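You operate a simulated robot arm through the tools that you are given. There is no shell and no other tool.

You run a simulated two-armed robot. Do the job below in one go: nothing can be reset, and whatever is moved stays where it is left.

JOB
Wipe up the spill on the top of the side table with the hand towel and put it back.

The check looks at the end state, three seconds after you hand in, the way a careful person would. Anything else that was tipped, shoved, dropped, spilled or broken makes it a failure. Flat cloth is picked up by pressing the open fingertips on it (5 to 10 N) and closing them slowly along it; thin cloth reads only 2 to 8 mm in the jaws.

ROBOT AND FRAMES
Two 7-joint arms with two-finger grippers on one trunk, on a base that drives. Base frame: it is fixed to the floor where the robot stands at the start and does not move with it; the origin is under the middle of the robot, x ahead of it, y to its left, z up; the surface under the hand at the start is at about z = 0.78. Units: m, degrees, N and s.
The left shoulder is at the start at [0.118, 0.175, 0.974], the right one opposite. With the tool pointing down near the work surface each hand reaches from about 0.1 to 0.92 m from the robot's upright axis, wherever it stands, measured 20 degrees to its own side. Payload 2.94 kg a hand.
The tool frame of a hand sits at the grasp point between the pads (the TCP): z along the fingers, y along the line on which they close. The tips reach 0.03 m beyond it. The gripper opens to 0.138 m. The gripper's body begins 0.109 m behind the TCP.
Orientation is that of the tool frame in the base frame, as a unit quaternion [x, y, z, w]. With the fingers straight down and closing along the base's y, the tool's x points along the base's -x, its y along +y and its z along -z.

CONTROLS
- The arms move only by the tool jog_arm. It takes "left_targets", "right_targets" or both (then of equal length, played together; a hand with none holds still); each is one flat list of numbers, 7 for each row, row after row: the turn, a rotation vector about the base's x, y, z in units of 90 degrees (1.0 is 90 degrees), then the shift along the base's x, y, z in units of 150 mm (1.0 is 150 mm), then the gripper command, from -1 (fully open) to 1 (shut), values between in proportion. In form: [rx, ry, rz, x, y, z, fingers, rx, ry, rz, x, y, z, fingers, ...]. A call has 1 to 20 rows; each row is the pose to reach, as a shift and turn from the pose commanded when the call began. A call with a number of a shift or a turn outside -1 to 1 is refused whole. Each row takes 0.2 s and may step no farther than 0.05 m and 8.6 degrees from the row before; otherwise, or with a gripper value out of range, the whole call is refused. Where a pose cannot be reached the arm comes as near as it can. A force on the tool above 40 N (or 10 N above the force at the start of the call, whichever is more), or a blocked arm, ends the call early, and 0.2 s more pass. Each finger halts on what it meets, pressing with about 36 N; the grip force reading is that of the motor and also rises with nothing between the fingers. The clock runs only during rows and for 0.2 s after the last one: add rows that repeat a pose to give the fingers time. The reply holds the time, the measured pose of the TCP, the force on the tool along the base axes, the opening and the grip force, in the units named above and with some noise, with the torque about the TCP (base axes, N m) and any sound that the robot's microphone picked up, and new pictures: "views" is both (left out), scene, wrist or none (wrist: the cameras of the hands that moved).
- Cameras (640 x 400 px; columns grow to the right, rows downward): "scene" is now at [0.2589, -0.0462, 1.4404]; the picture's right is [-0.60, -0.80, 0.00], its down [-0.62, 0.46, -0.64] and it looks along [0.51, -0.38, -0.77] (base axes); focal length 280 px, centre (320, 200). "left" rides on the left gripper at [0.071, -0.019, -0.146] in its tool frame; the picture's right is [0.26, 0.97, 0.00], its down [-0.85, 0.23, -0.48] and it looks along [-0.46, 0.13, 0.88] (tool axes); focal length 280 px, centre (320, 200). "right" rides on the right gripper at [0.071, 0.019, -0.146] in its tool frame; the picture's right is [-0.26, 0.97, 0.00], its down [-0.85, -0.23, -0.48] and it looks along [-0.46, -0.12, 0.88] (tool axes); focal length 280 px, centre (320, 200). There is no depth. A picture from a camera that has moved, and an enlarged one, comes with that camera's place and axes in the base frame and with its lens.
- slide_trunk(by): slides the trunk up (or, below 0, down) by that many m; the arms and the scene camera ride with it, the base frame stays. It gives what a move gives, with no picture.
- steer(legs): drives the robot by 1 to 6 legs, each [ahead, turn to the left] in m and degrees, along the robot's own axes; the way and the turn of a leg run together, so that a leg with both is an arc; at most 1.5 m and 180 degrees a leg. The arms and the cameras ride along, it lands a little off, and it stops where it bumps. It gives what a move gives, and a new picture of the scene camera.
- turn_head(pan, tilt): turns the head with the scene camera to pan (to the left, within 120 degrees either way) and tilt (down, from -29 to 69), counted from straight ahead of the robot. It gives what a move gives, and a new picture of the scene camera.
- close_up(camera, box): a new picture of the part [left, top, right, bottom] of that camera's present view, enlarged. No time passes.
- close_job(): hands the job in; it is judged then, once.

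Places have to be worked out from the pictures, the camera data and where the tool is seen. Open the grippers and draw the arms clear of the work before you hand the job in, unless the task says otherwise.

The tools are called after "Request:" as a command line: name --argument value ..., lists and objects as JSON in quotes. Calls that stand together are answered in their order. jog_arm: Moves the arms, as the interface text tells. Its arguments: {"type":"object","properties":{"left_targets":{"type":"array","items":{"type":"number"}},"right_targets":{"type":"array","items":{"type":"number"}},"views":{"type":"string","enum":["both","scene","wrist","none"]}},"required":[]} The other tools are called the same way: slide_trunk (by) slides the trunk up or down; steer (legs) drives the base; turn_head (pan, tilt) turns the head that bears the scene camera; close_up (camera, box) takes an enlarged picture of a part of a camera's view; close_job () hands the job in.

At the start:

```text
t: 0.0
left_tool_pos: [0.5112, -0.0147, 0.9796]
left_tcp_rot: [0.0, 1.0, 0.001, 0.0]
left_force: [0.0, -0.9, 0.2]
left_moment: [-0.03, -0.02, -0.01]
left_width: 0.138
left_grasp_force: 0.1
right_tool_pos: [0.363, -0.3595, 0.9908]
right_tcp_rot: [0.001, 1.0, 0.0, 0.001]
right_force: [-0.1, -0.8, -0.1]
right_moment: [0.04, -0.02, 0.0]
right_width: 0.1379
right_grasp_force: 0.0
trunk travel left (down, up): [-0.15, 0.584]
robot x, y, heading: [0.0008, -0.0011, -0.1]
head pan, tilt: [-36.7, 50.2]
```

scene: 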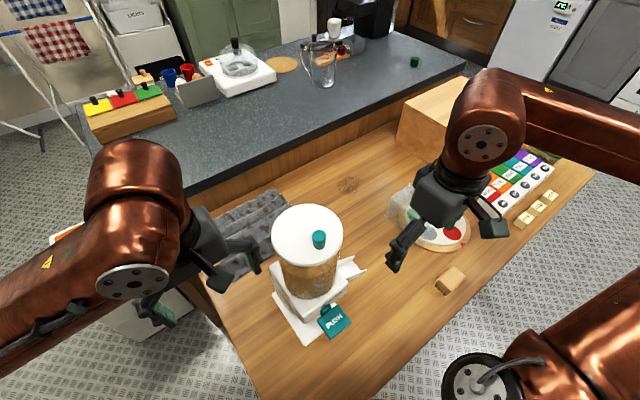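
right: 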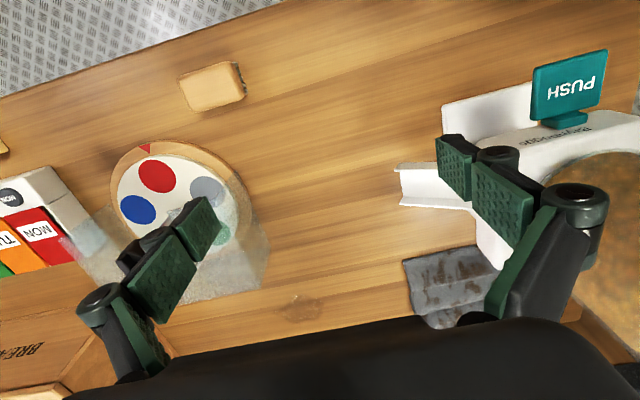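
left: 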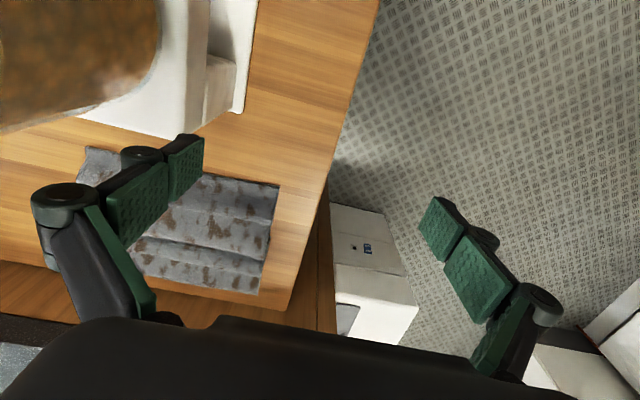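

The pictures show a wooden table with a dispenser, a grey stained cloth at its left end, and a counter beyond. I need to find the side table, the spill and the hand towel, so I look around with the head.

Request:
turn_head --pan 0 --tilt 35

Request:
turn_head --pan 60 --tilt 35

Request:
turn_head --pan 115 --tilt 35

Request:
turn_head --pan -60 --tilt 35

Request:
turn_head --pan -115 --tilt 35

```text
t: 1.0
left_tool_pos: [0.5108, -0.0156, 0.9814]
left_tcp_rot: [0.0, 1.0, 0.001, 0.0]
left_force: [-0.1, 0.2, -0.6]
left_moment: [-0.02, -0.03, -0.01]
left_width: 0.1382
left_grasp_force: 0.0
right_tool_pos: [0.362, -0.3598, 0.9914]
right_tcp_rot: [0.001, 1.0, 0.0, 0.0]
right_force: [0.0, -0.1, -0.4]
right_moment: [0.01, 0.02, 0.01]
right_width: 0.1379
right_grasp_force: 0.1
trunk travel left (down, up): [-0.15, 0.584]
robot x, y, heading: [-0.0015, 0.0018, -0.1]
head pan, tilt: [0.0, 35.0]
camera scene: at [0.2853, -0.0004, 1.4624], right [0.0, -1.0, 0.0], down [-0.57, 0.0, -0.82], along [0.82, 0.0, -0.57], focal length 280 px, centre (320, 200)
```

scene: 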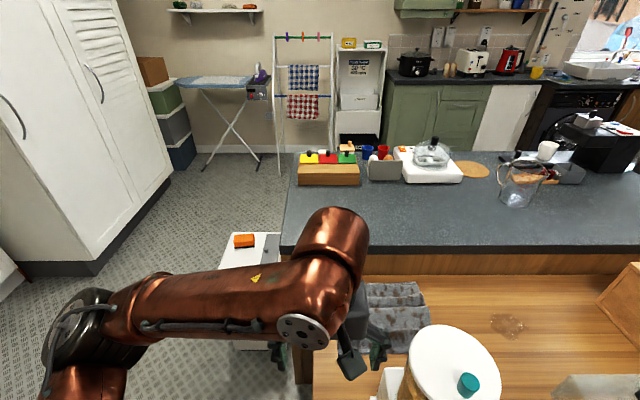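

```text
t: 2.3
left_tool_pos: [0.5118, -0.0143, 0.98]
left_tcp_rot: [0.001, 1.0, 0.0, 0.0]
left_force: [0.2, 0.0, 0.0]
left_moment: [0.0, 0.01, 0.01]
left_width: 0.138
left_grasp_force: 0.0
right_tool_pos: [0.3629, -0.3596, 0.9912]
right_tcp_rot: [0.001, 1.0, 0.0, 0.0]
right_force: [1.1, -0.4, -0.1]
right_moment: [0.02, 0.0, 0.0]
right_width: 0.1382
right_grasp_force: 0.0
trunk travel left (down, up): [-0.15, 0.584]
robot x, y, heading: [0.0023, 0.0007, 0.0]
head pan, tilt: [60.0, 35.0]
camera scene: at [0.2414, 0.0759, 1.4624], right [0.87, -0.5, 0.0], down [-0.29, -0.5, -0.82], along [0.41, 0.71, -0.57], focal length 280 px, centre (320, 200)
```

scene: 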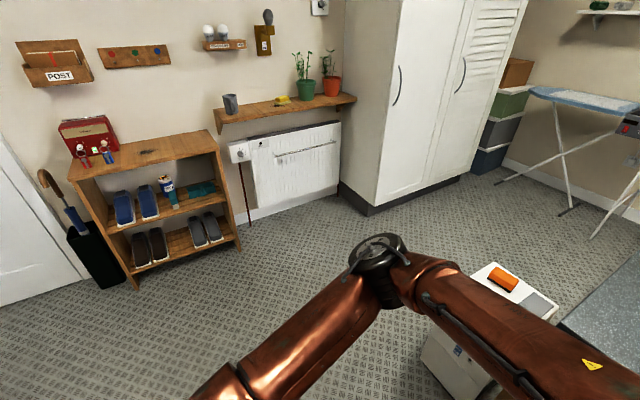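

```text
t: 3.6
left_tool_pos: [0.5101, -0.0139, 0.9799]
left_tcp_rot: [0.0, 1.0, 0.0, 0.0]
left_force: [0.6, -0.1, 0.0]
left_moment: [0.03, 0.03, 0.02]
left_width: 0.138
left_grasp_force: 0.1
right_tool_pos: [0.3634, -0.3588, 0.9898]
right_tcp_rot: [0.001, 1.0, 0.0, -0.001]
right_force: [-0.2, -0.3, -0.3]
right_moment: [0.0, -0.03, 0.01]
right_width: 0.138
right_grasp_force: 0.1
trunk travel left (down, up): [-0.15, 0.584]
robot x, y, heading: [-0.0031, -0.0006, -0.1]
head pan, tilt: [115.0, 35.0]
camera scene: at [0.1601, 0.0796, 1.4625], right [0.91, 0.42, 0.0], down [0.24, -0.52, -0.82], along [-0.35, 0.74, -0.57], focal length 280 px, centre (320, 200)
```

scene: 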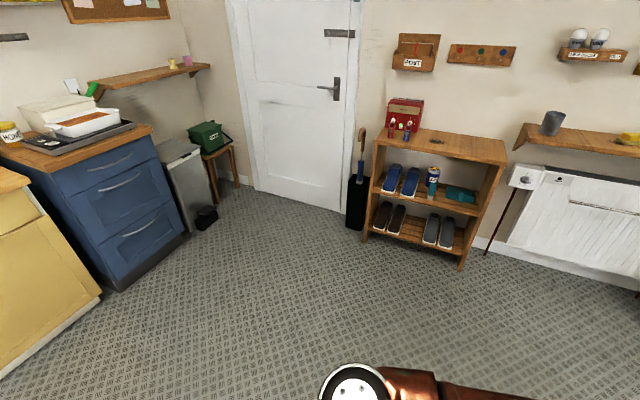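

```text
t: 6.2
left_tool_pos: [0.5098, -0.0149, 0.9802]
left_tcp_rot: [-0.001, 1.0, 0.0, 0.0]
left_force: [1.4, 0.0, 0.0]
left_moment: [0.0, -0.01, 0.0]
left_width: 0.138
left_grasp_force: 0.1
right_tool_pos: [0.364, -0.359, 0.99]
right_tcp_rot: [0.001, 1.0, 0.0, 0.0]
right_force: [-0.2, 0.0, 0.8]
right_moment: [0.02, 0.01, 0.02]
right_width: 0.138
right_grasp_force: 0.0
trunk travel left (down, up): [-0.15, 0.584]
robot x, y, heading: [-0.0014, 0.001, -0.1]
head pan, tilt: [-60.0, 35.0]
camera scene: at [0.2413, -0.0766, 1.4624], right [-0.87, -0.5, 0.0], down [-0.29, 0.5, -0.82], along [0.41, -0.71, -0.57], focal length 280 px, centre (320, 200)
```

scene: 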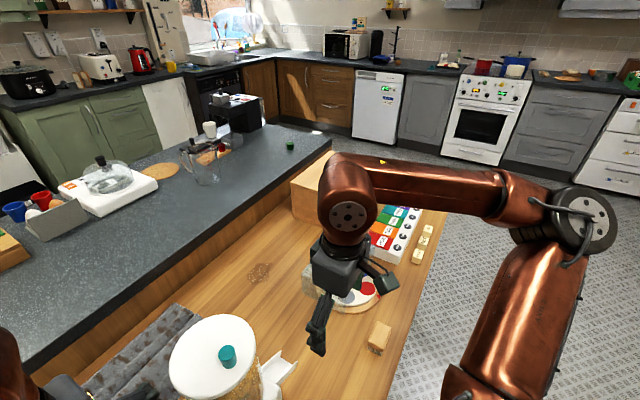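

```text
t: 7.5
left_tool_pos: [0.5093, -0.0152, 0.98]
left_tcp_rot: [0.0, 1.0, 0.0, 0.0]
left_force: [0.7, -0.3, -0.1]
left_moment: [0.02, 0.05, -0.02]
left_width: 0.138
left_grasp_force: 0.1
right_tool_pos: [0.3636, -0.3589, 0.9903]
right_tcp_rot: [0.0, 1.0, 0.0, 0.0]
right_force: [-0.7, 0.7, -0.1]
right_moment: [-0.03, 0.0, 0.02]
right_width: 0.1379
right_grasp_force: 0.1
trunk travel left (down, up): [-0.15, 0.584]
robot x, y, heading: [-0.0008, -0.0007, 0.2]
head pan, tilt: [-115.0, 35.0]
camera scene: at [0.1601, -0.0802, 1.4624], right [-0.91, 0.42, 0.0], down [0.24, 0.52, -0.82], along [-0.35, -0.74, -0.57], focal length 280 px, centre (320, 200)
```

scene: 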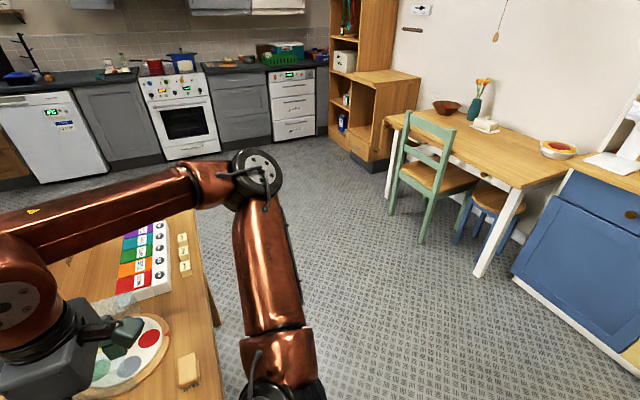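

The wooden table in front of me carries a brownish spot that could be the spill, and the grey item at its left end may be the hand towel. I turn the head back to look more closely at both, and at the other cloths.

Request:
turn_head --pan -10 --tilt 50

Request:
close_up --camera "scene" --box '[220, 120, 540, 320]'

Request:
close_up --camera "left" --box '[0, 100, 320, 300]'

Request:
close_up --camera "right" --box '[200, 150, 520, 350]'

```text
t: 9.3
left_tool_pos: [0.5109, -0.015, 0.9815]
left_tcp_rot: [0.001, 1.0, 0.0, -0.001]
left_force: [-0.5, 0.3, -0.8]
left_moment: [-0.02, -0.03, -0.03]
left_width: 0.1383
left_grasp_force: 0.0
right_tool_pos: [0.3625, -0.3584, 0.9905]
right_tcp_rot: [0.0, 1.0, 0.0, 0.0]
right_force: [0.3, -0.1, -0.2]
right_moment: [0.0, -0.03, -0.01]
right_width: 0.1381
right_grasp_force: 0.0
trunk travel left (down, up): [-0.15, 0.584]
robot x, y, heading: [0.0022, 0.0003, 0.0]
head pan, tilt: [-10.0, 50.0]
camera scene: at [0.2731, -0.0137, 1.4407], right [-0.17, -0.98, 0.0], down [-0.75, 0.13, -0.64], along [0.63, -0.11, -0.77], focal length 280 px, centre (320, 200)
```

scene: 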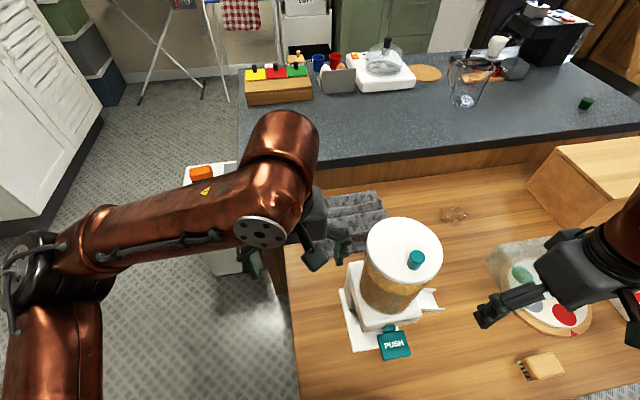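

```text
2.00 times, centred on (380, 220) of scene
camera zoom: at [0.2731, -0.0137, 1.4407], right [-0.17, -0.98, 0.0], down [-0.75, 0.13, -0.64], along [0.63, -0.11, -0.77], focal length 561 px, centre (200, 160)
```

zoom: 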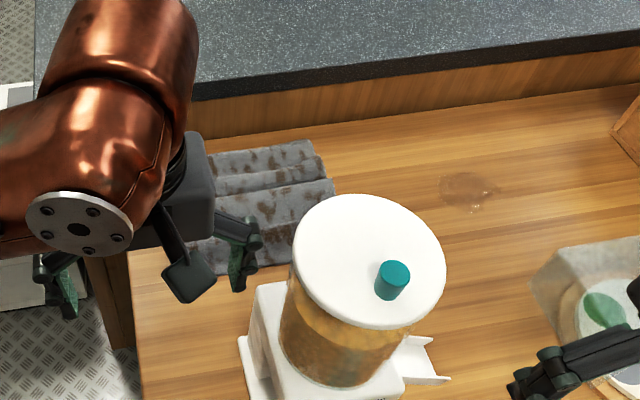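

```text
2.00 times, centred on (160, 200) of left
camera zoom: at [0.4409, -0.0335, 1.1251], right [-0.26, 0.97, 0.0], down [0.85, 0.23, 0.48], along [0.46, 0.13, -0.88], focal length 561 px, centre (640, 200)
```

zoom: 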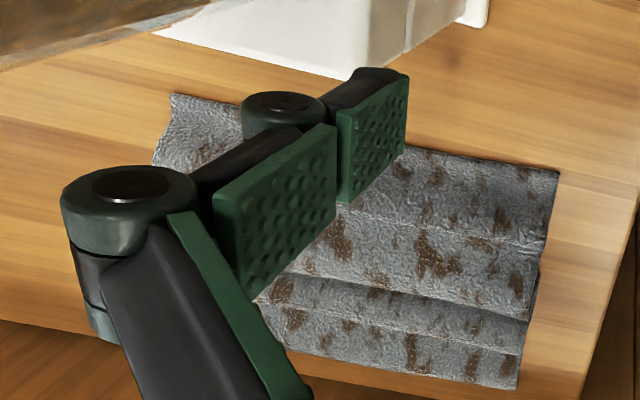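

```text
2.00 times, centred on (360, 250) of right
camera zoom: at [0.2921, -0.3391, 1.1384], right [0.26, 0.96, 0.0], down [0.85, -0.23, 0.48], along [0.46, -0.13, -0.88], focal length 561 px, centre (240, 100)
```

zoom: 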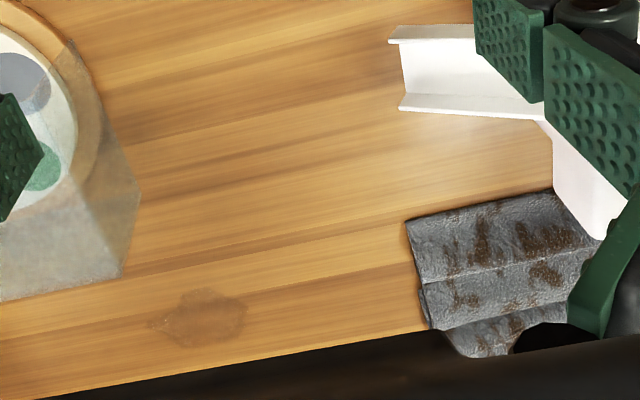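

The spill is a brownish wet spot on the wooden table right in front. The grey cloth looks dirty or patterned, so before deciding I check the rest of the room for other candidates for "hand towel" and "side table".

Request:
turn_head --pan 15 --tilt 25

Request:
close_up --camera "scene" --box '[260, 60, 500, 210]'

Request:
close_up --camera "scene" --box '[340, 220, 500, 320]'

Request:
close_up --camera "scene" --box '[480, 20, 640, 220]'

Request:
turn_head --pan 35 --tilt 45

Request:
turn_head --pan -40 --tilt 15

Request:
turn_head --pan -90 --tilt 20

```text
t: 10.2
left_tool_pos: [0.5101, -0.0138, 0.9811]
left_tcp_rot: [-0.001, 1.0, -0.001, 0.0]
left_force: [-0.2, -0.9, 0.4]
left_moment: [0.04, 0.05, 0.0]
left_width: 0.1381
left_grasp_force: 0.1
right_tool_pos: [0.3634, -0.3589, 0.9901]
right_tcp_rot: [0.001, 1.0, 0.0, -0.001]
right_force: [0.1, 0.3, 0.2]
right_moment: [0.02, 0.01, 0.0]
right_width: 0.1381
right_grasp_force: 0.1
trunk travel left (down, up): [-0.15, 0.584]
robot x, y, heading: [0.0014, -0.0012, 0.1]
head pan, tilt: [15.0, 25.0]
camera scene: at [0.2863, 0.0234, 1.4781], right [0.26, -0.97, 0.0], down [-0.41, -0.11, -0.91], along [0.88, 0.23, -0.42], focal length 280 px, centre (320, 200)
```

scene: 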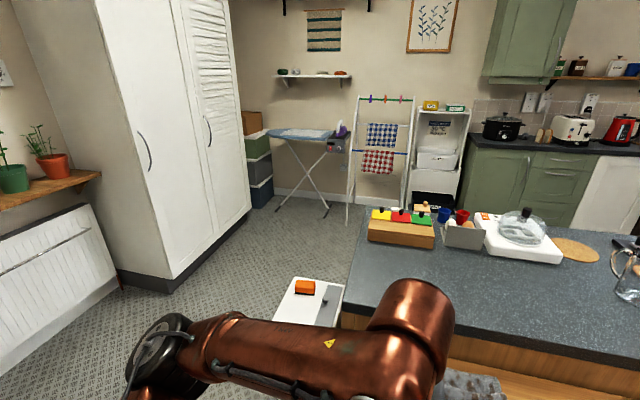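

```text
2.67 times, centred on (380, 135) of scene
camera zoom: at [0.2863, 0.0234, 1.4781], right [0.26, -0.97, 0.0], down [-0.41, -0.11, -0.91], along [0.88, 0.23, -0.42], focal length 748 px, centre (160, 373)
```

zoom: 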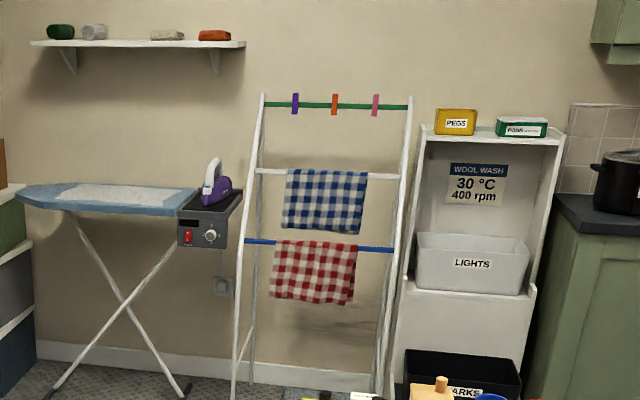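

```text
4.00 times, centred on (420, 270) of scene
camera zoom: at [0.2863, 0.0234, 1.4781], right [0.26, -0.97, 0.0], down [-0.41, -0.11, -0.91], along [0.88, 0.23, -0.42], focal length 1122 px, centre (-80, -80)
```

zoom: 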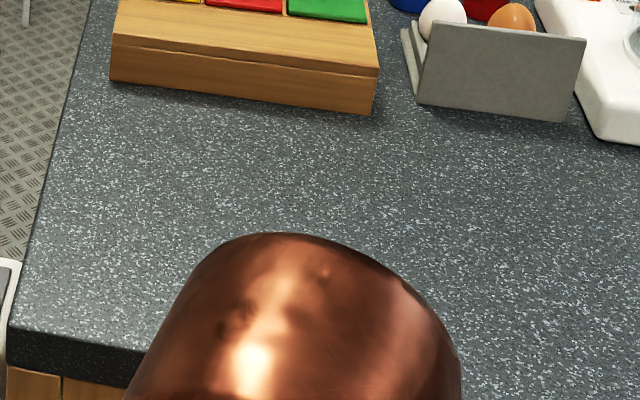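

```text
2.00 times, centred on (560, 120) of scene
camera zoom: at [0.2863, 0.0234, 1.4781], right [0.26, -0.97, 0.0], down [-0.41, -0.11, -0.91], along [0.88, 0.23, -0.42], focal length 561 px, centre (-160, 360)
```

zoom: 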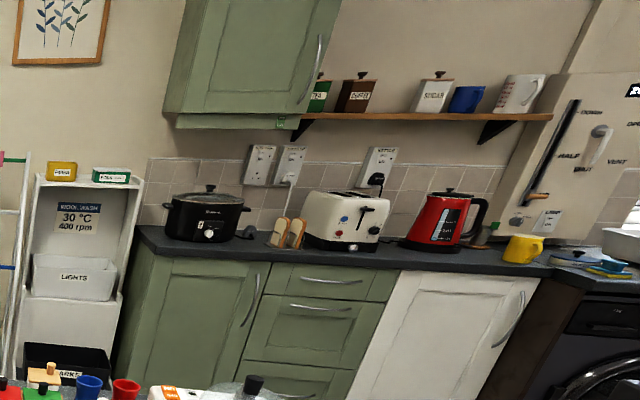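

```text
t: 11.0
left_tool_pos: [0.5102, -0.0147, 0.9809]
left_tcp_rot: [0.0, 1.0, 0.0, 0.0]
left_force: [-0.9, -0.2, -0.3]
left_moment: [0.01, -0.01, -0.02]
left_width: 0.1379
left_grasp_force: 0.1
right_tool_pos: [0.3632, -0.3598, 0.9913]
right_tcp_rot: [0.001, 1.0, 0.0, 0.0]
right_force: [1.0, 1.3, 0.3]
right_moment: [-0.02, 0.02, 0.02]
right_width: 0.1379
right_grasp_force: 0.0
trunk travel left (down, up): [-0.15, 0.584]
robot x, y, heading: [-0.0004, 0.0016, -0.2]
head pan, tilt: [35.0, 45.0]
camera scene: at [0.264, 0.0463, 1.4477], right [0.57, -0.82, 0.0], down [-0.58, -0.4, -0.71], along [0.58, 0.41, -0.71], focal length 280 px, centre (320, 200)
```

scene: 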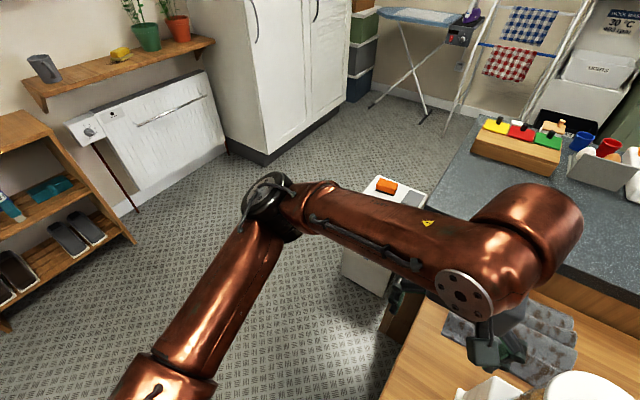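

```text
t: 12.5
left_tool_pos: [0.5093, -0.0147, 0.9799]
left_tcp_rot: [0.0, 1.0, 0.0, -0.001]
left_force: [-0.7, -0.3, -1.0]
left_moment: [-0.02, 0.07, -0.01]
left_width: 0.138
left_grasp_force: 0.1
right_tool_pos: [0.3641, -0.3589, 0.9901]
right_tcp_rot: [0.0, 1.0, -0.001, 0.0]
right_force: [-0.3, -0.9, 0.1]
right_moment: [-0.01, -0.05, 0.0]
right_width: 0.138
right_grasp_force: 0.1
trunk travel left (down, up): [-0.15, 0.584]
robot x, y, heading: [0.0022, -0.0005, -0.1]
head pan, tilt: [-40.0, 15.0]
camera scene: at [0.2689, -0.0603, 1.4943], right [-0.64, -0.77, 0.0], down [-0.2, 0.17, -0.97], along [0.74, -0.62, -0.26], focal length 280 px, centre (320, 200)
```

scene: 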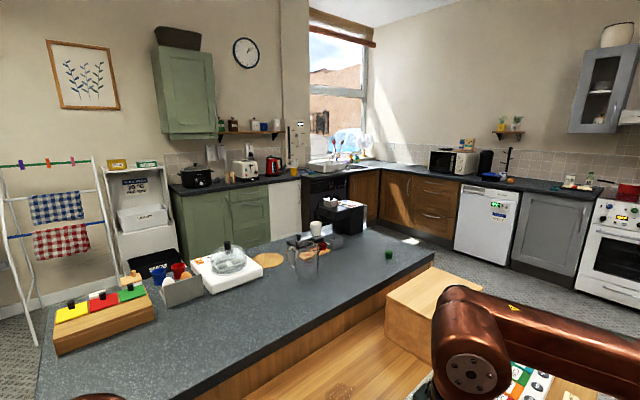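

```text
t: 13.6
left_tool_pos: [0.5112, -0.015, 0.9797]
left_tcp_rot: [0.001, 1.0, 0.0, -0.001]
left_force: [-1.0, 1.3, 0.1]
left_moment: [-0.01, 0.01, -0.01]
left_width: 0.1378
left_grasp_force: 0.1
right_tool_pos: [0.3629, -0.3595, 0.9906]
right_tcp_rot: [0.001, 1.0, 0.0, 0.001]
right_force: [0.7, 0.6, -0.2]
right_moment: [-0.02, 0.03, -0.01]
right_width: 0.1382
right_grasp_force: 0.1
trunk travel left (down, up): [-0.15, 0.584]
robot x, y, heading: [0.0017, 0.0018, 0.1]
head pan, tilt: [-90.0, 20.0]
camera scene: at [0.1974, -0.0935, 1.4863], right [-1.0, 0.0, 0.0], down [0.0, 0.34, -0.94], along [0.0, -0.94, -0.34], focal length 280 px, centre (320, 200)
```

scene: 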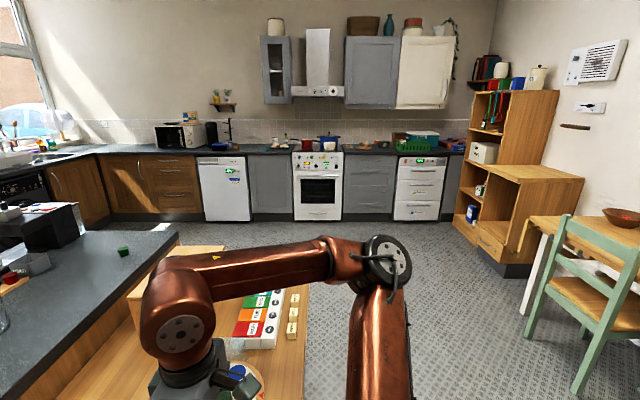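

This wooden table must be the side table: it has the spill at roughly (0.69, -0.49), and the folded grey cloth is the only towel within reach, at about x 0.61–0.82, y -0.04 to -0.29. I zoom in on the spill's neighbours and the dispenser before planning a path.

Request:
turn_head --pan -30 --tilt 55

Request:
close_up --camera "scene" --box '[160, 80, 480, 280]'

Request:
close_up --camera "scene" --box '[320, 80, 640, 280]'

Request:
close_up --camera "right" --box '[0, 100, 320, 300]'

```text
t: 14.9
left_tool_pos: [0.5113, -0.0148, 0.981]
left_tcp_rot: [0.0, 1.0, 0.0, 0.0]
left_force: [0.3, 0.6, -0.3]
left_moment: [0.01, 0.0, 0.01]
left_width: 0.1381
left_grasp_force: 0.1
right_tool_pos: [0.3627, -0.3594, 0.9901]
right_tcp_rot: [0.001, 1.0, 0.0, -0.001]
right_force: [0.3, 0.2, 0.1]
right_moment: [0.01, -0.02, 0.0]
right_width: 0.1382
right_grasp_force: 0.0
trunk travel left (down, up): [-0.15, 0.584]
robot x, y, heading: [0.0026, -0.0015, -0.2]
head pan, tilt: [-30.0, 55.0]
camera scene: at [0.2597, -0.0364, 1.4342], right [-0.5, -0.87, 0.0], down [-0.71, 0.41, -0.57], along [0.5, -0.29, -0.82], focal length 280 px, centre (320, 200)
```

scene: 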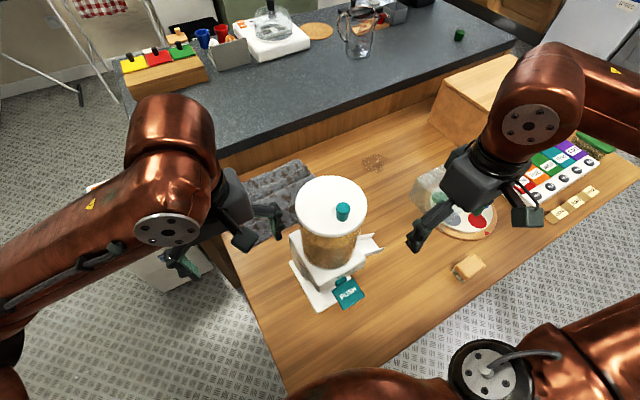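

```text
2.00 times, centred on (320, 180) of scene
camera zoom: at [0.2597, -0.0364, 1.4342], right [-0.5, -0.87, 0.0], down [-0.71, 0.41, -0.57], along [0.5, -0.29, -0.82], focal length 561 px, centre (320, 240)
```

zoom: 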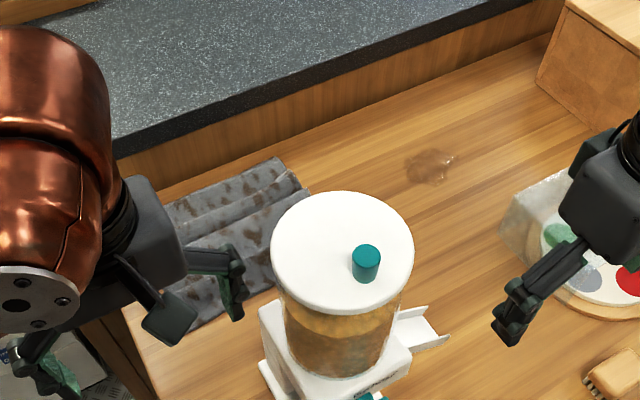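

```text
2.00 times, centred on (480, 180) of scene
camera zoom: at [0.2597, -0.0364, 1.4342], right [-0.5, -0.87, 0.0], down [-0.71, 0.41, -0.57], along [0.5, -0.29, -0.82], focal length 561 px, centre (0, 240)
```

zoom: 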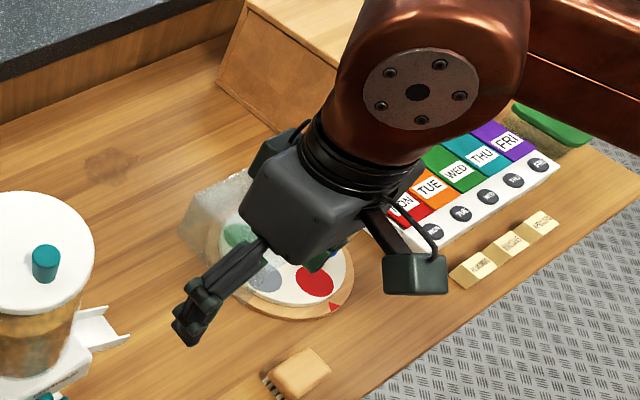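

```text
2.00 times, centred on (160, 200) of right
camera zoom: at [0.2921, -0.3391, 1.1384], right [0.26, 0.96, 0.0], down [0.85, -0.23, 0.48], along [0.46, -0.13, -0.88], focal length 561 px, centre (640, 200)
```

zoom: 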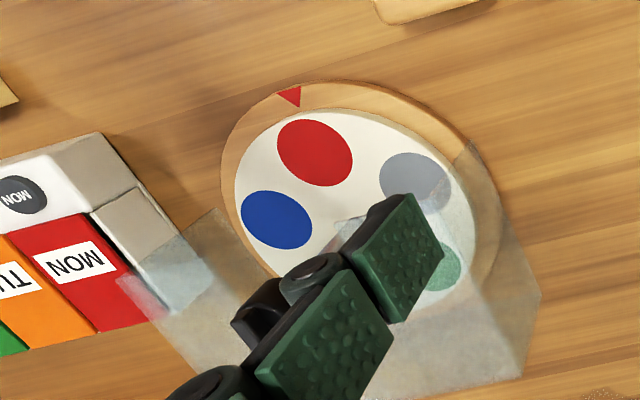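

The table top is at z ≈ 0.78. The spill spans x 0.66–0.72, y -0.455 to -0.535. The dispenser stands at about (0.49, -0.20), up to roughly z 1.05, between me and the towel. I raise the trunk so the arms can pass above the dispenser.

Request:
slide_trunk --by 0.25

```text
t: 17.5
left_tool_pos: [0.5105, -0.0149, 1.2283]
left_tcp_rot: [0.0, 1.0, 0.001, -0.001]
left_force: [0.9, 0.4, 0.4]
left_moment: [0.03, 0.0, -0.01]
left_width: 0.138
left_grasp_force: 0.0
right_tool_pos: [0.364, -0.3584, 1.2412]
right_tcp_rot: [0.0, 1.0, 0.001, 0.0]
right_force: [-0.1, -0.1, 0.3]
right_moment: [0.0, 0.0, 0.05]
right_width: 0.1379
right_grasp_force: 0.0
trunk travel left (down, up): [-0.4, 0.334]
robot x, y, heading: [-0.0007, -0.003, 0.0]
head pan, tilt: [-30.0, 55.0]
```

Trunk is up 0.25 m. Now I draw the left hand back and to the left so the towel is in free view.

Request:
jog_arm --left_targets '[0, 0, 0, -0.16, 0.2, 0, -1, 0, 0, 0, -0.32, 0.4, 0, -1, 0, 0, 0, -0.48, 0.6, 0, -1, 0, 0, 0, -0.64, 0.8, 0, -1, 0, 0, 0, -0.8, 1.0, 0, -1]' --views "both"

```text
t: 18.7
left_tool_pos: [0.3873, 0.1371, 1.2292]
left_tcp_rot: [0.001, 1.0, 0.001, 0.001]
left_force: [0.6, -0.1, 0.4]
left_moment: [-0.04, -0.04, 0.01]
left_width: 0.1383
left_grasp_force: 0.0
right_tool_pos: [0.3622, -0.3579, 1.2416]
right_tcp_rot: [0.0, 1.0, -0.001, 0.0]
right_force: [-0.9, 0.0, 0.5]
right_moment: [-0.04, -0.04, 0.03]
right_width: 0.138
right_grasp_force: 0.1
trunk travel left (down, up): [-0.4, 0.334]
robot x, y, heading: [-0.0069, -0.0025, 0.0]
head pan, tilt: [-30.0, 55.0]
camera scene: at [0.0868, -0.0347, 1.6955], right [-0.5, -0.87, 0.0], down [-0.71, 0.41, -0.57], along [0.5, -0.29, -0.82], focal length 280 px, centre (320, 200)
camera left: at [0.3186, 0.1177, 1.3752], right [-0.26, 0.97, 0.0], down [0.85, 0.23, 0.48], along [0.46, 0.12, -0.88], focal length 280 px, centre (320, 200)
```

scene: 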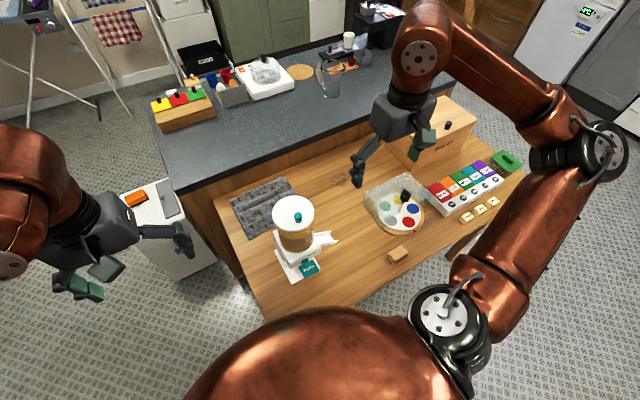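
left: 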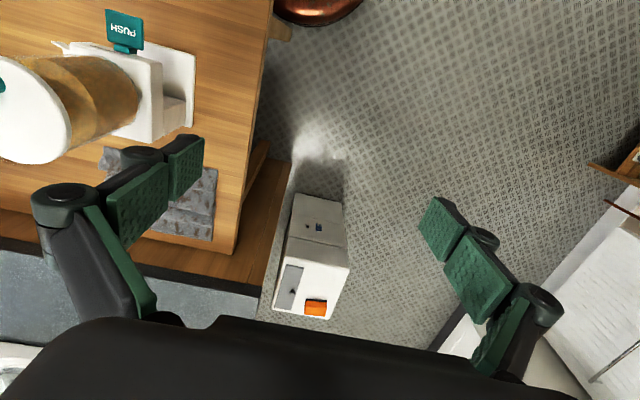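

The table is now fully visible. I zoom in on the towel, the dispenser and the spill from this viewpoint.

Request:
close_up --camera "scene" --box '[210, 150, 370, 250]'

Request:
close_up --camera "scene" --box '[320, 120, 480, 220]'

Request:
close_up --camera "right" --box '[160, 100, 640, 400]'

```text
4.00 times, centred on (290, 200) of scene
camera zoom: at [0.0868, -0.0347, 1.6955], right [-0.5, -0.87, 0.0], down [-0.71, 0.41, -0.57], along [0.5, -0.29, -0.82], focal length 1122 px, centre (440, 200)
```

zoom: 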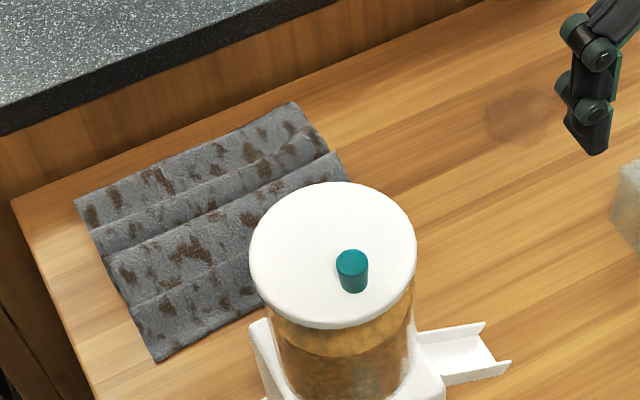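

```text
4.00 times, centred on (400, 170) of scene
camera zoom: at [0.0868, -0.0347, 1.6955], right [-0.5, -0.87, 0.0], down [-0.71, 0.41, -0.57], along [0.5, -0.29, -0.82], focal length 1122 px, centre (0, 320)
```

zoom: 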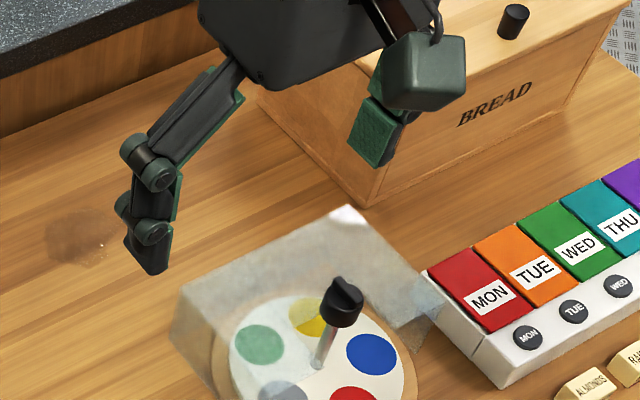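

```text
1.33 times, centred on (400, 250) of right
camera zoom: at [0.2908, -0.3379, 1.3891], right [0.26, 0.96, 0.0], down [0.85, -0.23, 0.48], along [0.46, -0.13, -0.88], focal length 374 px, centre (213, 133)
```

zoom: 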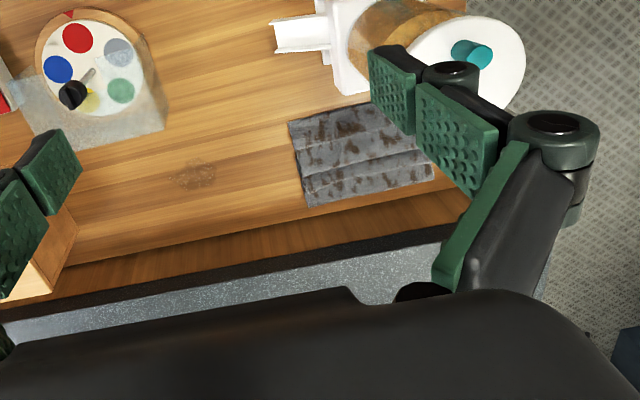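

The towel spans about x 0.62–0.825, y -0.05 to -0.29, with ridges running along y (a crest near x 0.74). I'll use the right hand, turned 90° so the fingers close across the ridges. First I turn it and move forward at a safe height above the dispenser.

Request:
jog_arm --right_targets '[0, 0, -0.0909, 0.0909, 0, 0, -1, 0, 0, -0.1818, 0.1818, 0, 0, -1, 0, 0, -0.2727, 0.2727, 0, 0, -1, 0, 0, -0.3636, 0.3636, 0, 0, -1, 0, 0, -0.4545, 0.4545, 0, 0, -1, 0, 0, -0.5455, 0.5455, 0, 0, -1, 0, 0, -0.6364, 0.6364, 0, 0, -1, 0, 0, -0.7273, 0.7273, 0, 0, -1, 0, 0, -0.8182, 0.8182, 0, 0, -1, 0, 0, -0.9091, 0.9091, 0, 0, -1, 0, 0, -1, 1, 0, 0, -1]' --views "both"

```text
t: 21.1
left_tool_pos: [0.3903, 0.1355, 1.231]
left_tcp_rot: [-0.001, 1.0, 0.0, 0.0]
left_force: [0.4, 0.5, -0.7]
left_moment: [-0.02, 0.01, 0.01]
left_width: 0.1382
left_grasp_force: 0.1
right_tool_pos: [0.5138, -0.3592, 1.2416]
right_tcp_rot: [0.708, 0.706, -0.001, 0.001]
right_force: [-0.4, -0.8, -0.3]
right_moment: [0.0, 0.04, 0.02]
right_width: 0.138
right_grasp_force: 0.0
trunk travel left (down, up): [-0.4, 0.334]
robot x, y, heading: [-0.003, -0.0029, -0.1]
head pan, tilt: [-30.0, 55.0]
camera scene: at [0.0889, -0.0357, 1.6953], right [-0.5, -0.87, 0.0], down [-0.71, 0.41, -0.57], along [0.5, -0.29, -0.82], focal length 280 px, centre (320, 200)
camera right: at [0.5335, -0.2866, 1.3883], right [0.96, -0.27, 0.0], down [-0.23, -0.85, 0.48], along [-0.13, -0.46, -0.88], focal length 280 px, centre (320, 200)
```

scene: 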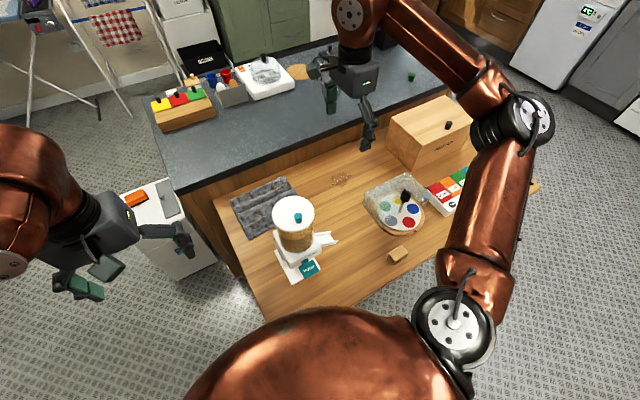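
right: 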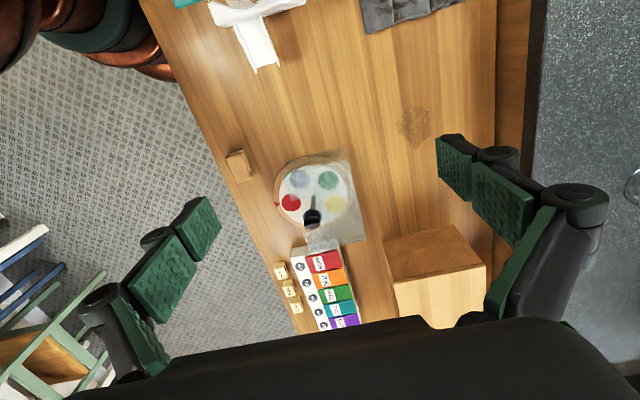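

The turned pose is reached exactly. I continue over towards the towel at the same height.

Request:
jog_arm --right_targets '[0, 0, 0, 0.2, 0.12, 0, -1, 0, 0, 0, 0.4, 0.25, 0, -1, 0, 0, 0, 0.6, 0.4, 0, -1, 0, 0, 0, 0.8, 0.6, 0, -1, 0, 0, 0, 1.0, 0.8, 0, -1]' --views "none"

Request:
jog_arm --right_targets '[0, 0, 0, 0.16, 0.16, 0, -1, 0, 0, 0, 0.32, 0.32, -0.1, -1, 0, 0, 0, 0.47, 0.47, -0.3, -1, 0, 0, 0, 0.47, 0.47, -0.6, -1]' --views "both"

```text
t: 22.3
left_tool_pos: [0.3897, 0.1375, 1.2298]
left_tcp_rot: [0.0, 1.0, 0.0, -0.001]
left_force: [-0.1, -0.4, 0.2]
left_moment: [-0.02, 0.02, -0.06]
left_width: 0.138
left_grasp_force: 0.0
right_tool_pos: [0.6625, -0.2382, 1.2394]
right_tcp_rot: [0.708, 0.707, -0.001, 0.0]
right_force: [0.3, 0.3, -0.6]
right_moment: [-0.03, 0.01, -0.02]
right_width: 0.138
right_grasp_force: 0.1
trunk travel left (down, up): [-0.4, 0.334]
robot x, y, heading: [0.0015, 0.0019, 0.1]
head pan, tilt: [-30.0, 55.0]
```

```text
t: 23.3
left_tool_pos: [0.3894, 0.1354, 1.2305]
left_tcp_rot: [0.0, 1.0, 0.001, -0.001]
left_force: [1.2, -0.9, 0.8]
left_moment: [0.07, 0.0, -0.01]
left_width: 0.1382
left_grasp_force: 0.0
right_tool_pos: [0.7327, -0.1705, 1.1502]
right_tcp_rot: [0.707, 0.707, -0.001, 0.0]
right_force: [0.7, -0.7, -0.1]
right_moment: [0.08, 0.02, 0.01]
right_width: 0.1376
right_grasp_force: 0.0
trunk travel left (down, up): [-0.4, 0.334]
robot x, y, heading: [-0.0037, 0.0041, -0.1]
head pan, tilt: [-30.0, 55.0]
camera scene: at [0.0892, -0.0381, 1.6951], right [-0.5, -0.87, 0.0], down [-0.71, 0.41, -0.57], along [0.5, -0.29, -0.82], focal length 280 px, centre (320, 200)
camera right: at [0.7524, -0.0987, 1.2985], right [0.96, -0.26, 0.0], down [-0.23, -0.85, 0.48], along [-0.13, -0.46, -0.88], focal length 280 px, centre (320, 200)
```

scene: 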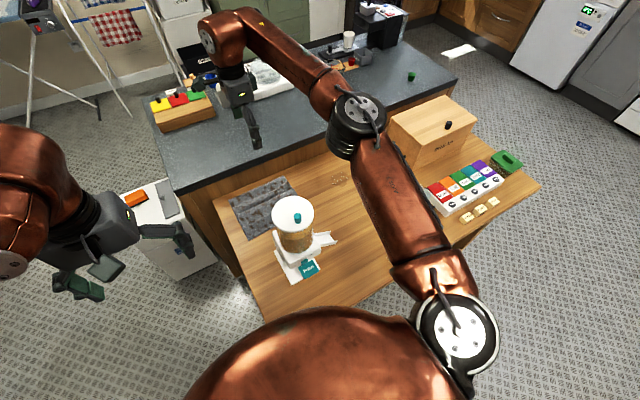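
right: 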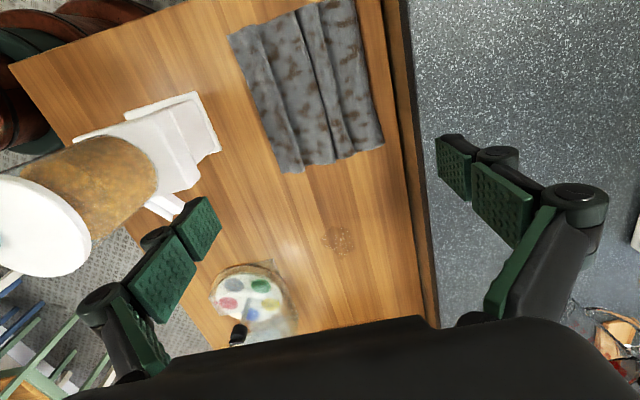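

I'm above the towel at z 1.15 with the forearm well clear of the dispenser. I take a closer look at the towel's surface from the wrist camera.

Request:
close_up --camera "right" --box '[200, 0, 440, 150]'

Request:
close_up --camera "right" --box '[280, 180, 440, 280]'

```text
2.67 times, centred on (320, 75) of right
camera zoom: at [0.7524, -0.0987, 1.2985], right [0.96, -0.26, 0.0], down [-0.23, -0.85, 0.48], along [-0.13, -0.46, -0.88], focal length 748 px, centre (320, 533)
```

zoom: 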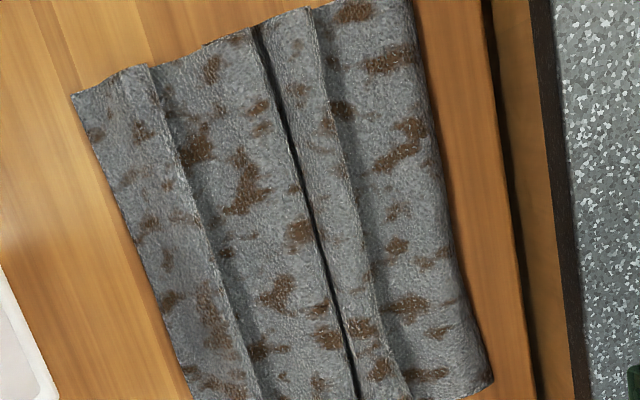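

```text
4.00 times, centred on (360, 230) of right
camera zoom: at [0.7524, -0.0987, 1.2985], right [0.96, -0.26, 0.0], down [-0.23, -0.85, 0.48], along [-0.13, -0.46, -0.88], focal length 1122 px, centre (160, 80)
```

zoom: 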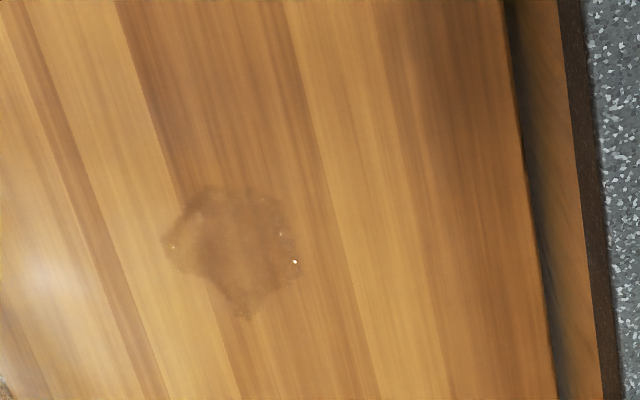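

The towel's deep crease runs along x ≈ 0.73, so I keep the fingers centred there. I lower in two stages to just above the towel.

Request:
jog_arm --right_targets '[0, 0, 0, 0, 0, -0.25, -1, 0, 0, 0, 0, 0, -0.5, -1, 0, 0, 0, 0, 0, -0.75, -1, 0, 0, 0, 0, 0, -1, -1]' --views "none"

Request:
jog_arm --right_targets '[0, 0, 0, 0, 0, -0.2, -1, 0, 0, 0, 0, 0, -0.4, -1, 0, 0, 0, 0, 0, -0.6, -1, 0, 0, 0, 0, 0, -0.8, -1, 0, 0, 0, 0, 0, -0.95, -1, 0, 0, 0, 0, 0, -0.95, -1]' --views "both"

```text
t: 24.3
left_tool_pos: [0.3894, 0.1348, 1.2294]
left_tcp_rot: [0.0, 1.0, 0.0, -0.001]
left_force: [-0.5, -0.7, -0.3]
left_moment: [0.02, -0.01, 0.05]
left_width: 0.1381
left_grasp_force: 0.0
right_tool_pos: [0.7347, -0.1686, 0.9999]
right_tcp_rot: [0.708, 0.706, 0.0, 0.0]
right_force: [0.1, -0.1, 0.0]
right_moment: [0.0, -0.02, 0.0]
right_width: 0.1379
right_grasp_force: 0.1
trunk travel left (down, up): [-0.4, 0.334]
robot x, y, heading: [0.0014, 0.0017, 0.2]
head pan, tilt: [-30.0, 55.0]
```

```text
t: 25.7
left_tool_pos: [0.3895, 0.1361, 1.2305]
left_tcp_rot: [0.0, 1.0, 0.0, 0.0]
left_force: [-1.4, -0.2, -0.5]
left_moment: [0.01, 0.0, -0.03]
left_width: 0.1379
left_grasp_force: 0.0
right_tool_pos: [0.734, -0.1684, 0.8576]
right_tcp_rot: [0.708, 0.706, 0.0, 0.0]
right_force: [-0.5, 0.7, -0.2]
right_moment: [0.0, 0.0, 0.02]
right_width: 0.1379
right_grasp_force: 0.0
trunk travel left (down, up): [-0.4, 0.334]
robot x, y, heading: [0.0001, 0.0003, 0.0]
head pan, tilt: [-30.0, 55.0]
camera scene: at [0.088, -0.0358, 1.6954], right [-0.5, -0.87, 0.0], down [-0.71, 0.41, -0.57], along [0.5, -0.29, -0.82], focal length 280 px, centre (320, 200)
camera right: at [0.7526, -0.0969, 1.0044], right [0.96, -0.26, 0.0], down [-0.23, -0.85, 0.48], along [-0.13, -0.46, -0.88], focal length 280 px, centre (320, 200)
```

scene: 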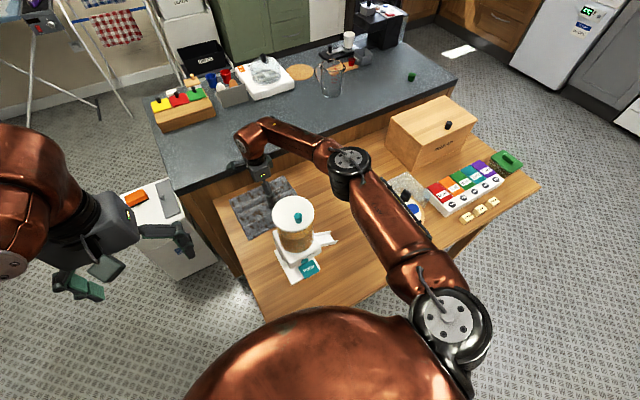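
right: 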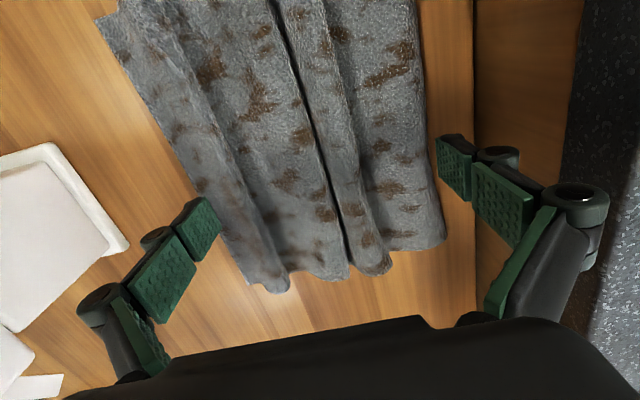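

The hand is over the towel with tips at z ≈ 0.828. I narrow the jaws a little so both tips land well inside the towel, and lower slowly.

Request:
jog_arm --right_targets '[0, 0, 0, 0, 0, 0, -0.67, 0, 0, 0, 0, 0, -0.04, -0.67, 0, 0, 0, 0, 0, -0.08, -0.67, 0, 0, 0, 0, 0, -0.12, -0.67, 0, 0, 0, 0, 0, -0.16, -0.67, 0, 0, 0, 0, 0, -0.2, -0.67, 0, 0, 0, 0, 0, -0.2, -0.67]' --views "wrist"

```text
t: 27.3
left_tool_pos: [0.3884, 0.1359, 1.2284]
left_tcp_rot: [0.001, 1.0, 0.0, 0.0]
left_force: [-0.8, -0.1, -0.6]
left_moment: [-0.06, -0.01, 0.02]
left_width: 0.1379
left_grasp_force: 0.0
right_tool_pos: [0.7331, -0.1673, 0.8272]
right_tcp_rot: [0.708, 0.706, -0.001, 0.0]
right_force: [-1.3, 0.3, -0.3]
right_moment: [-0.01, 0.02, 0.02]
right_width: 0.1153
right_grasp_force: 0.0
trunk travel left (down, up): [-0.4, 0.334]
robot x, y, heading: [0.0007, 0.0023, -0.0]
head pan, tilt: [-30.0, 55.0]
camera right: at [0.7522, -0.0961, 0.9746], right [0.96, -0.26, 0.0], down [-0.23, -0.85, 0.48], along [-0.13, -0.46, -0.88], focal length 280 px, centre (320, 200)
```

right: 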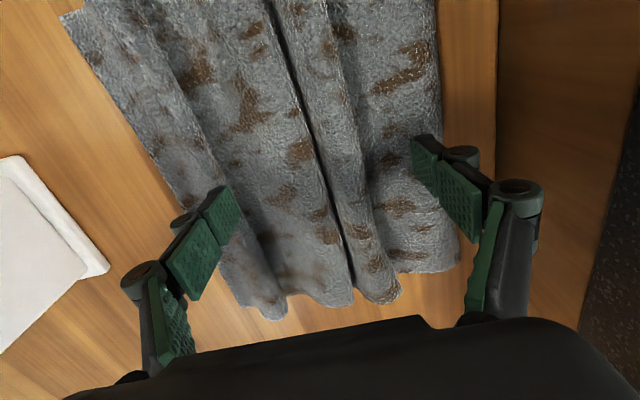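

No contact yet with the tips at z ≈ 0.797. I go down in 2 mm steps.

Request:
jog_arm --right_targets '[0, 0, 0, 0, 0, -0.013, -0.67, 0, 0, 0, 0, 0, -0.027, -0.67, 0, 0, 0, 0, 0, -0.04, -0.67, 0, 0, 0, 0, 0, -0.053, -0.67, 0, 0, 0, 0, 0, -0.053, -0.67]' --views "none"

```text
t: 28.5
left_tool_pos: [0.3901, 0.136, 1.2296]
left_tcp_rot: [0.0, 1.0, 0.0, 0.0]
left_force: [0.4, -0.1, 0.3]
left_moment: [-0.01, 0.01, 0.02]
left_width: 0.1377
left_grasp_force: 0.1
right_tool_pos: [0.7334, -0.168, 0.8198]
right_tcp_rot: [0.707, 0.707, 0.0, 0.0]
right_force: [1.1, -1.3, 0.4]
right_moment: [0.0, 0.03, -0.01]
right_width: 0.1157
right_grasp_force: 0.3
trunk travel left (down, up): [-0.4, 0.334]
robot x, y, heading: [-0.0012, 0.0006, -0.1]
head pan, tilt: [-30.0, 55.0]
```

Still no clear force at tip height ≈ 0.790. I keep lowering in small steps.

Request:
jog_arm --right_targets '[0, 0, 0, 0, 0, -0.013, -0.67, 0, 0, 0, 0, 0, -0.027, -0.67, 0, 0, 0, 0, 0, -0.027, -0.67]' --views "none"

Request:
jog_arm --right_targets '[0, 0, 0, 0, 0, -0.013, -0.67, 0, 0, 0, 0, 0, -0.02, -0.67, 0, 0, 0, 0, 0, -0.02, -0.67]' --views "wrist"

```text
t: 29.3
left_tool_pos: [0.3894, 0.136, 1.2298]
left_tcp_rot: [-0.001, 1.0, 0.001, -0.001]
left_force: [0.3, 0.5, -0.2]
left_moment: [-0.01, -0.02, 0.02]
left_width: 0.1379
left_grasp_force: 0.1
right_tool_pos: [0.7341, -0.1683, 0.8162]
right_tcp_rot: [0.708, 0.706, 0.0, 0.0]
right_force: [0.3, -0.5, 3.0]
right_moment: [-0.02, 0.23, 0.03]
right_width: 0.1168
right_grasp_force: 1.3
trunk travel left (down, up): [-0.4, 0.334]
robot x, y, heading: [0.0042, 0.003, -0.2]
head pan, tilt: [-30.0, 55.0]
```

```text
t: 30.1
left_tool_pos: [0.3892, 0.1356, 1.2308]
left_tcp_rot: [0.001, 1.0, 0.001, 0.0]
left_force: [0.2, 0.3, 0.6]
left_moment: [0.01, 0.03, -0.02]
left_width: 0.1382
left_grasp_force: 0.1
right_tool_pos: [0.7326, -0.1685, 0.8116]
right_tcp_rot: [0.708, 0.706, -0.001, 0.0]
right_force: [0.6, -0.1, -0.1]
right_moment: [0.02, 0.02, -0.05]
right_width: 0.1152
right_grasp_force: 0.1
trunk travel left (down, up): [-0.4, 0.334]
robot x, y, heading: [0.0013, 0.0027, -0.1]
head pan, tilt: [-30.0, 55.0]
camera right: at [0.7526, -0.0971, 0.9605], right [0.96, -0.26, 0.0], down [-0.23, -0.85, 0.48], along [-0.13, -0.46, -0.88], focal length 280 px, centre (320, 200)
```

right: 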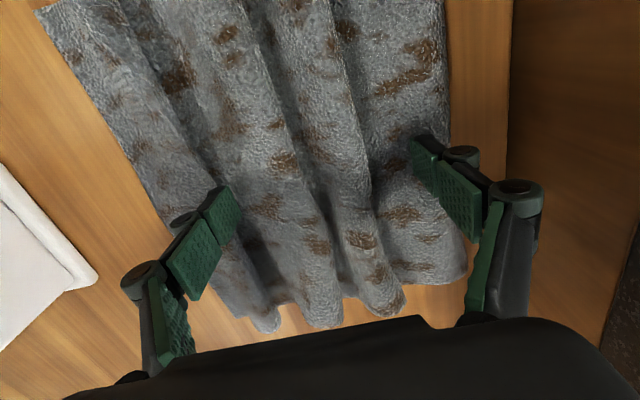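

The towel yields and its ridges have risen between the fingers; force is still about zero at tip height 0.782. Another couple of millimetres.

Request:
jog_arm --right_targets '[0, 0, 0, 0, 0, -0.01, -0.67, 0, 0, 0, 0, 0, -0.01, -0.67]' --views "none"

```text
t: 30.7
left_tool_pos: [0.3879, 0.1353, 1.2295]
left_tcp_rot: [0.0, 1.0, 0.0, 0.001]
left_force: [0.3, -0.2, -0.3]
left_moment: [0.02, 0.0, 0.0]
left_width: 0.1379
left_grasp_force: 0.0
right_tool_pos: [0.7341, -0.1686, 0.8114]
right_tcp_rot: [0.708, 0.706, 0.0, 0.0]
right_force: [0.0, 0.6, 0.1]
right_moment: [0.0, 0.02, -0.01]
right_width: 0.1154
right_grasp_force: 0.0
trunk travel left (down, up): [-0.4, 0.334]
robot x, y, heading: [-0.0016, 0.0007, -0.2]
head pan, tilt: [-30.0, 55.0]
```

Request:
jog_arm --right_targets '[0, 0, 0, 0, 0, -0.013, -0.67, 0, 0, 0, 0, 0, -0.013, -0.67]' --views "none"

```text
t: 31.3
left_tool_pos: [0.3883, 0.1359, 1.23]
left_tcp_rot: [0.0, 1.0, 0.0, 0.0]
left_force: [0.2, 0.1, 0.5]
left_moment: [0.03, -0.02, -0.03]
left_width: 0.1381
left_grasp_force: 0.0
right_tool_pos: [0.734, -0.1675, 0.8088]
right_tcp_rot: [0.708, 0.706, 0.0, 0.0]
right_force: [0.4, 0.0, 0.1]
right_moment: [0.0, -0.01, 0.03]
right_width: 0.1152
right_grasp_force: 0.2
trunk travel left (down, up): [-0.4, 0.334]
robot x, y, heading: [0.0002, -0.0012, -0.3]
head pan, tilt: [-30.0, 55.0]
```

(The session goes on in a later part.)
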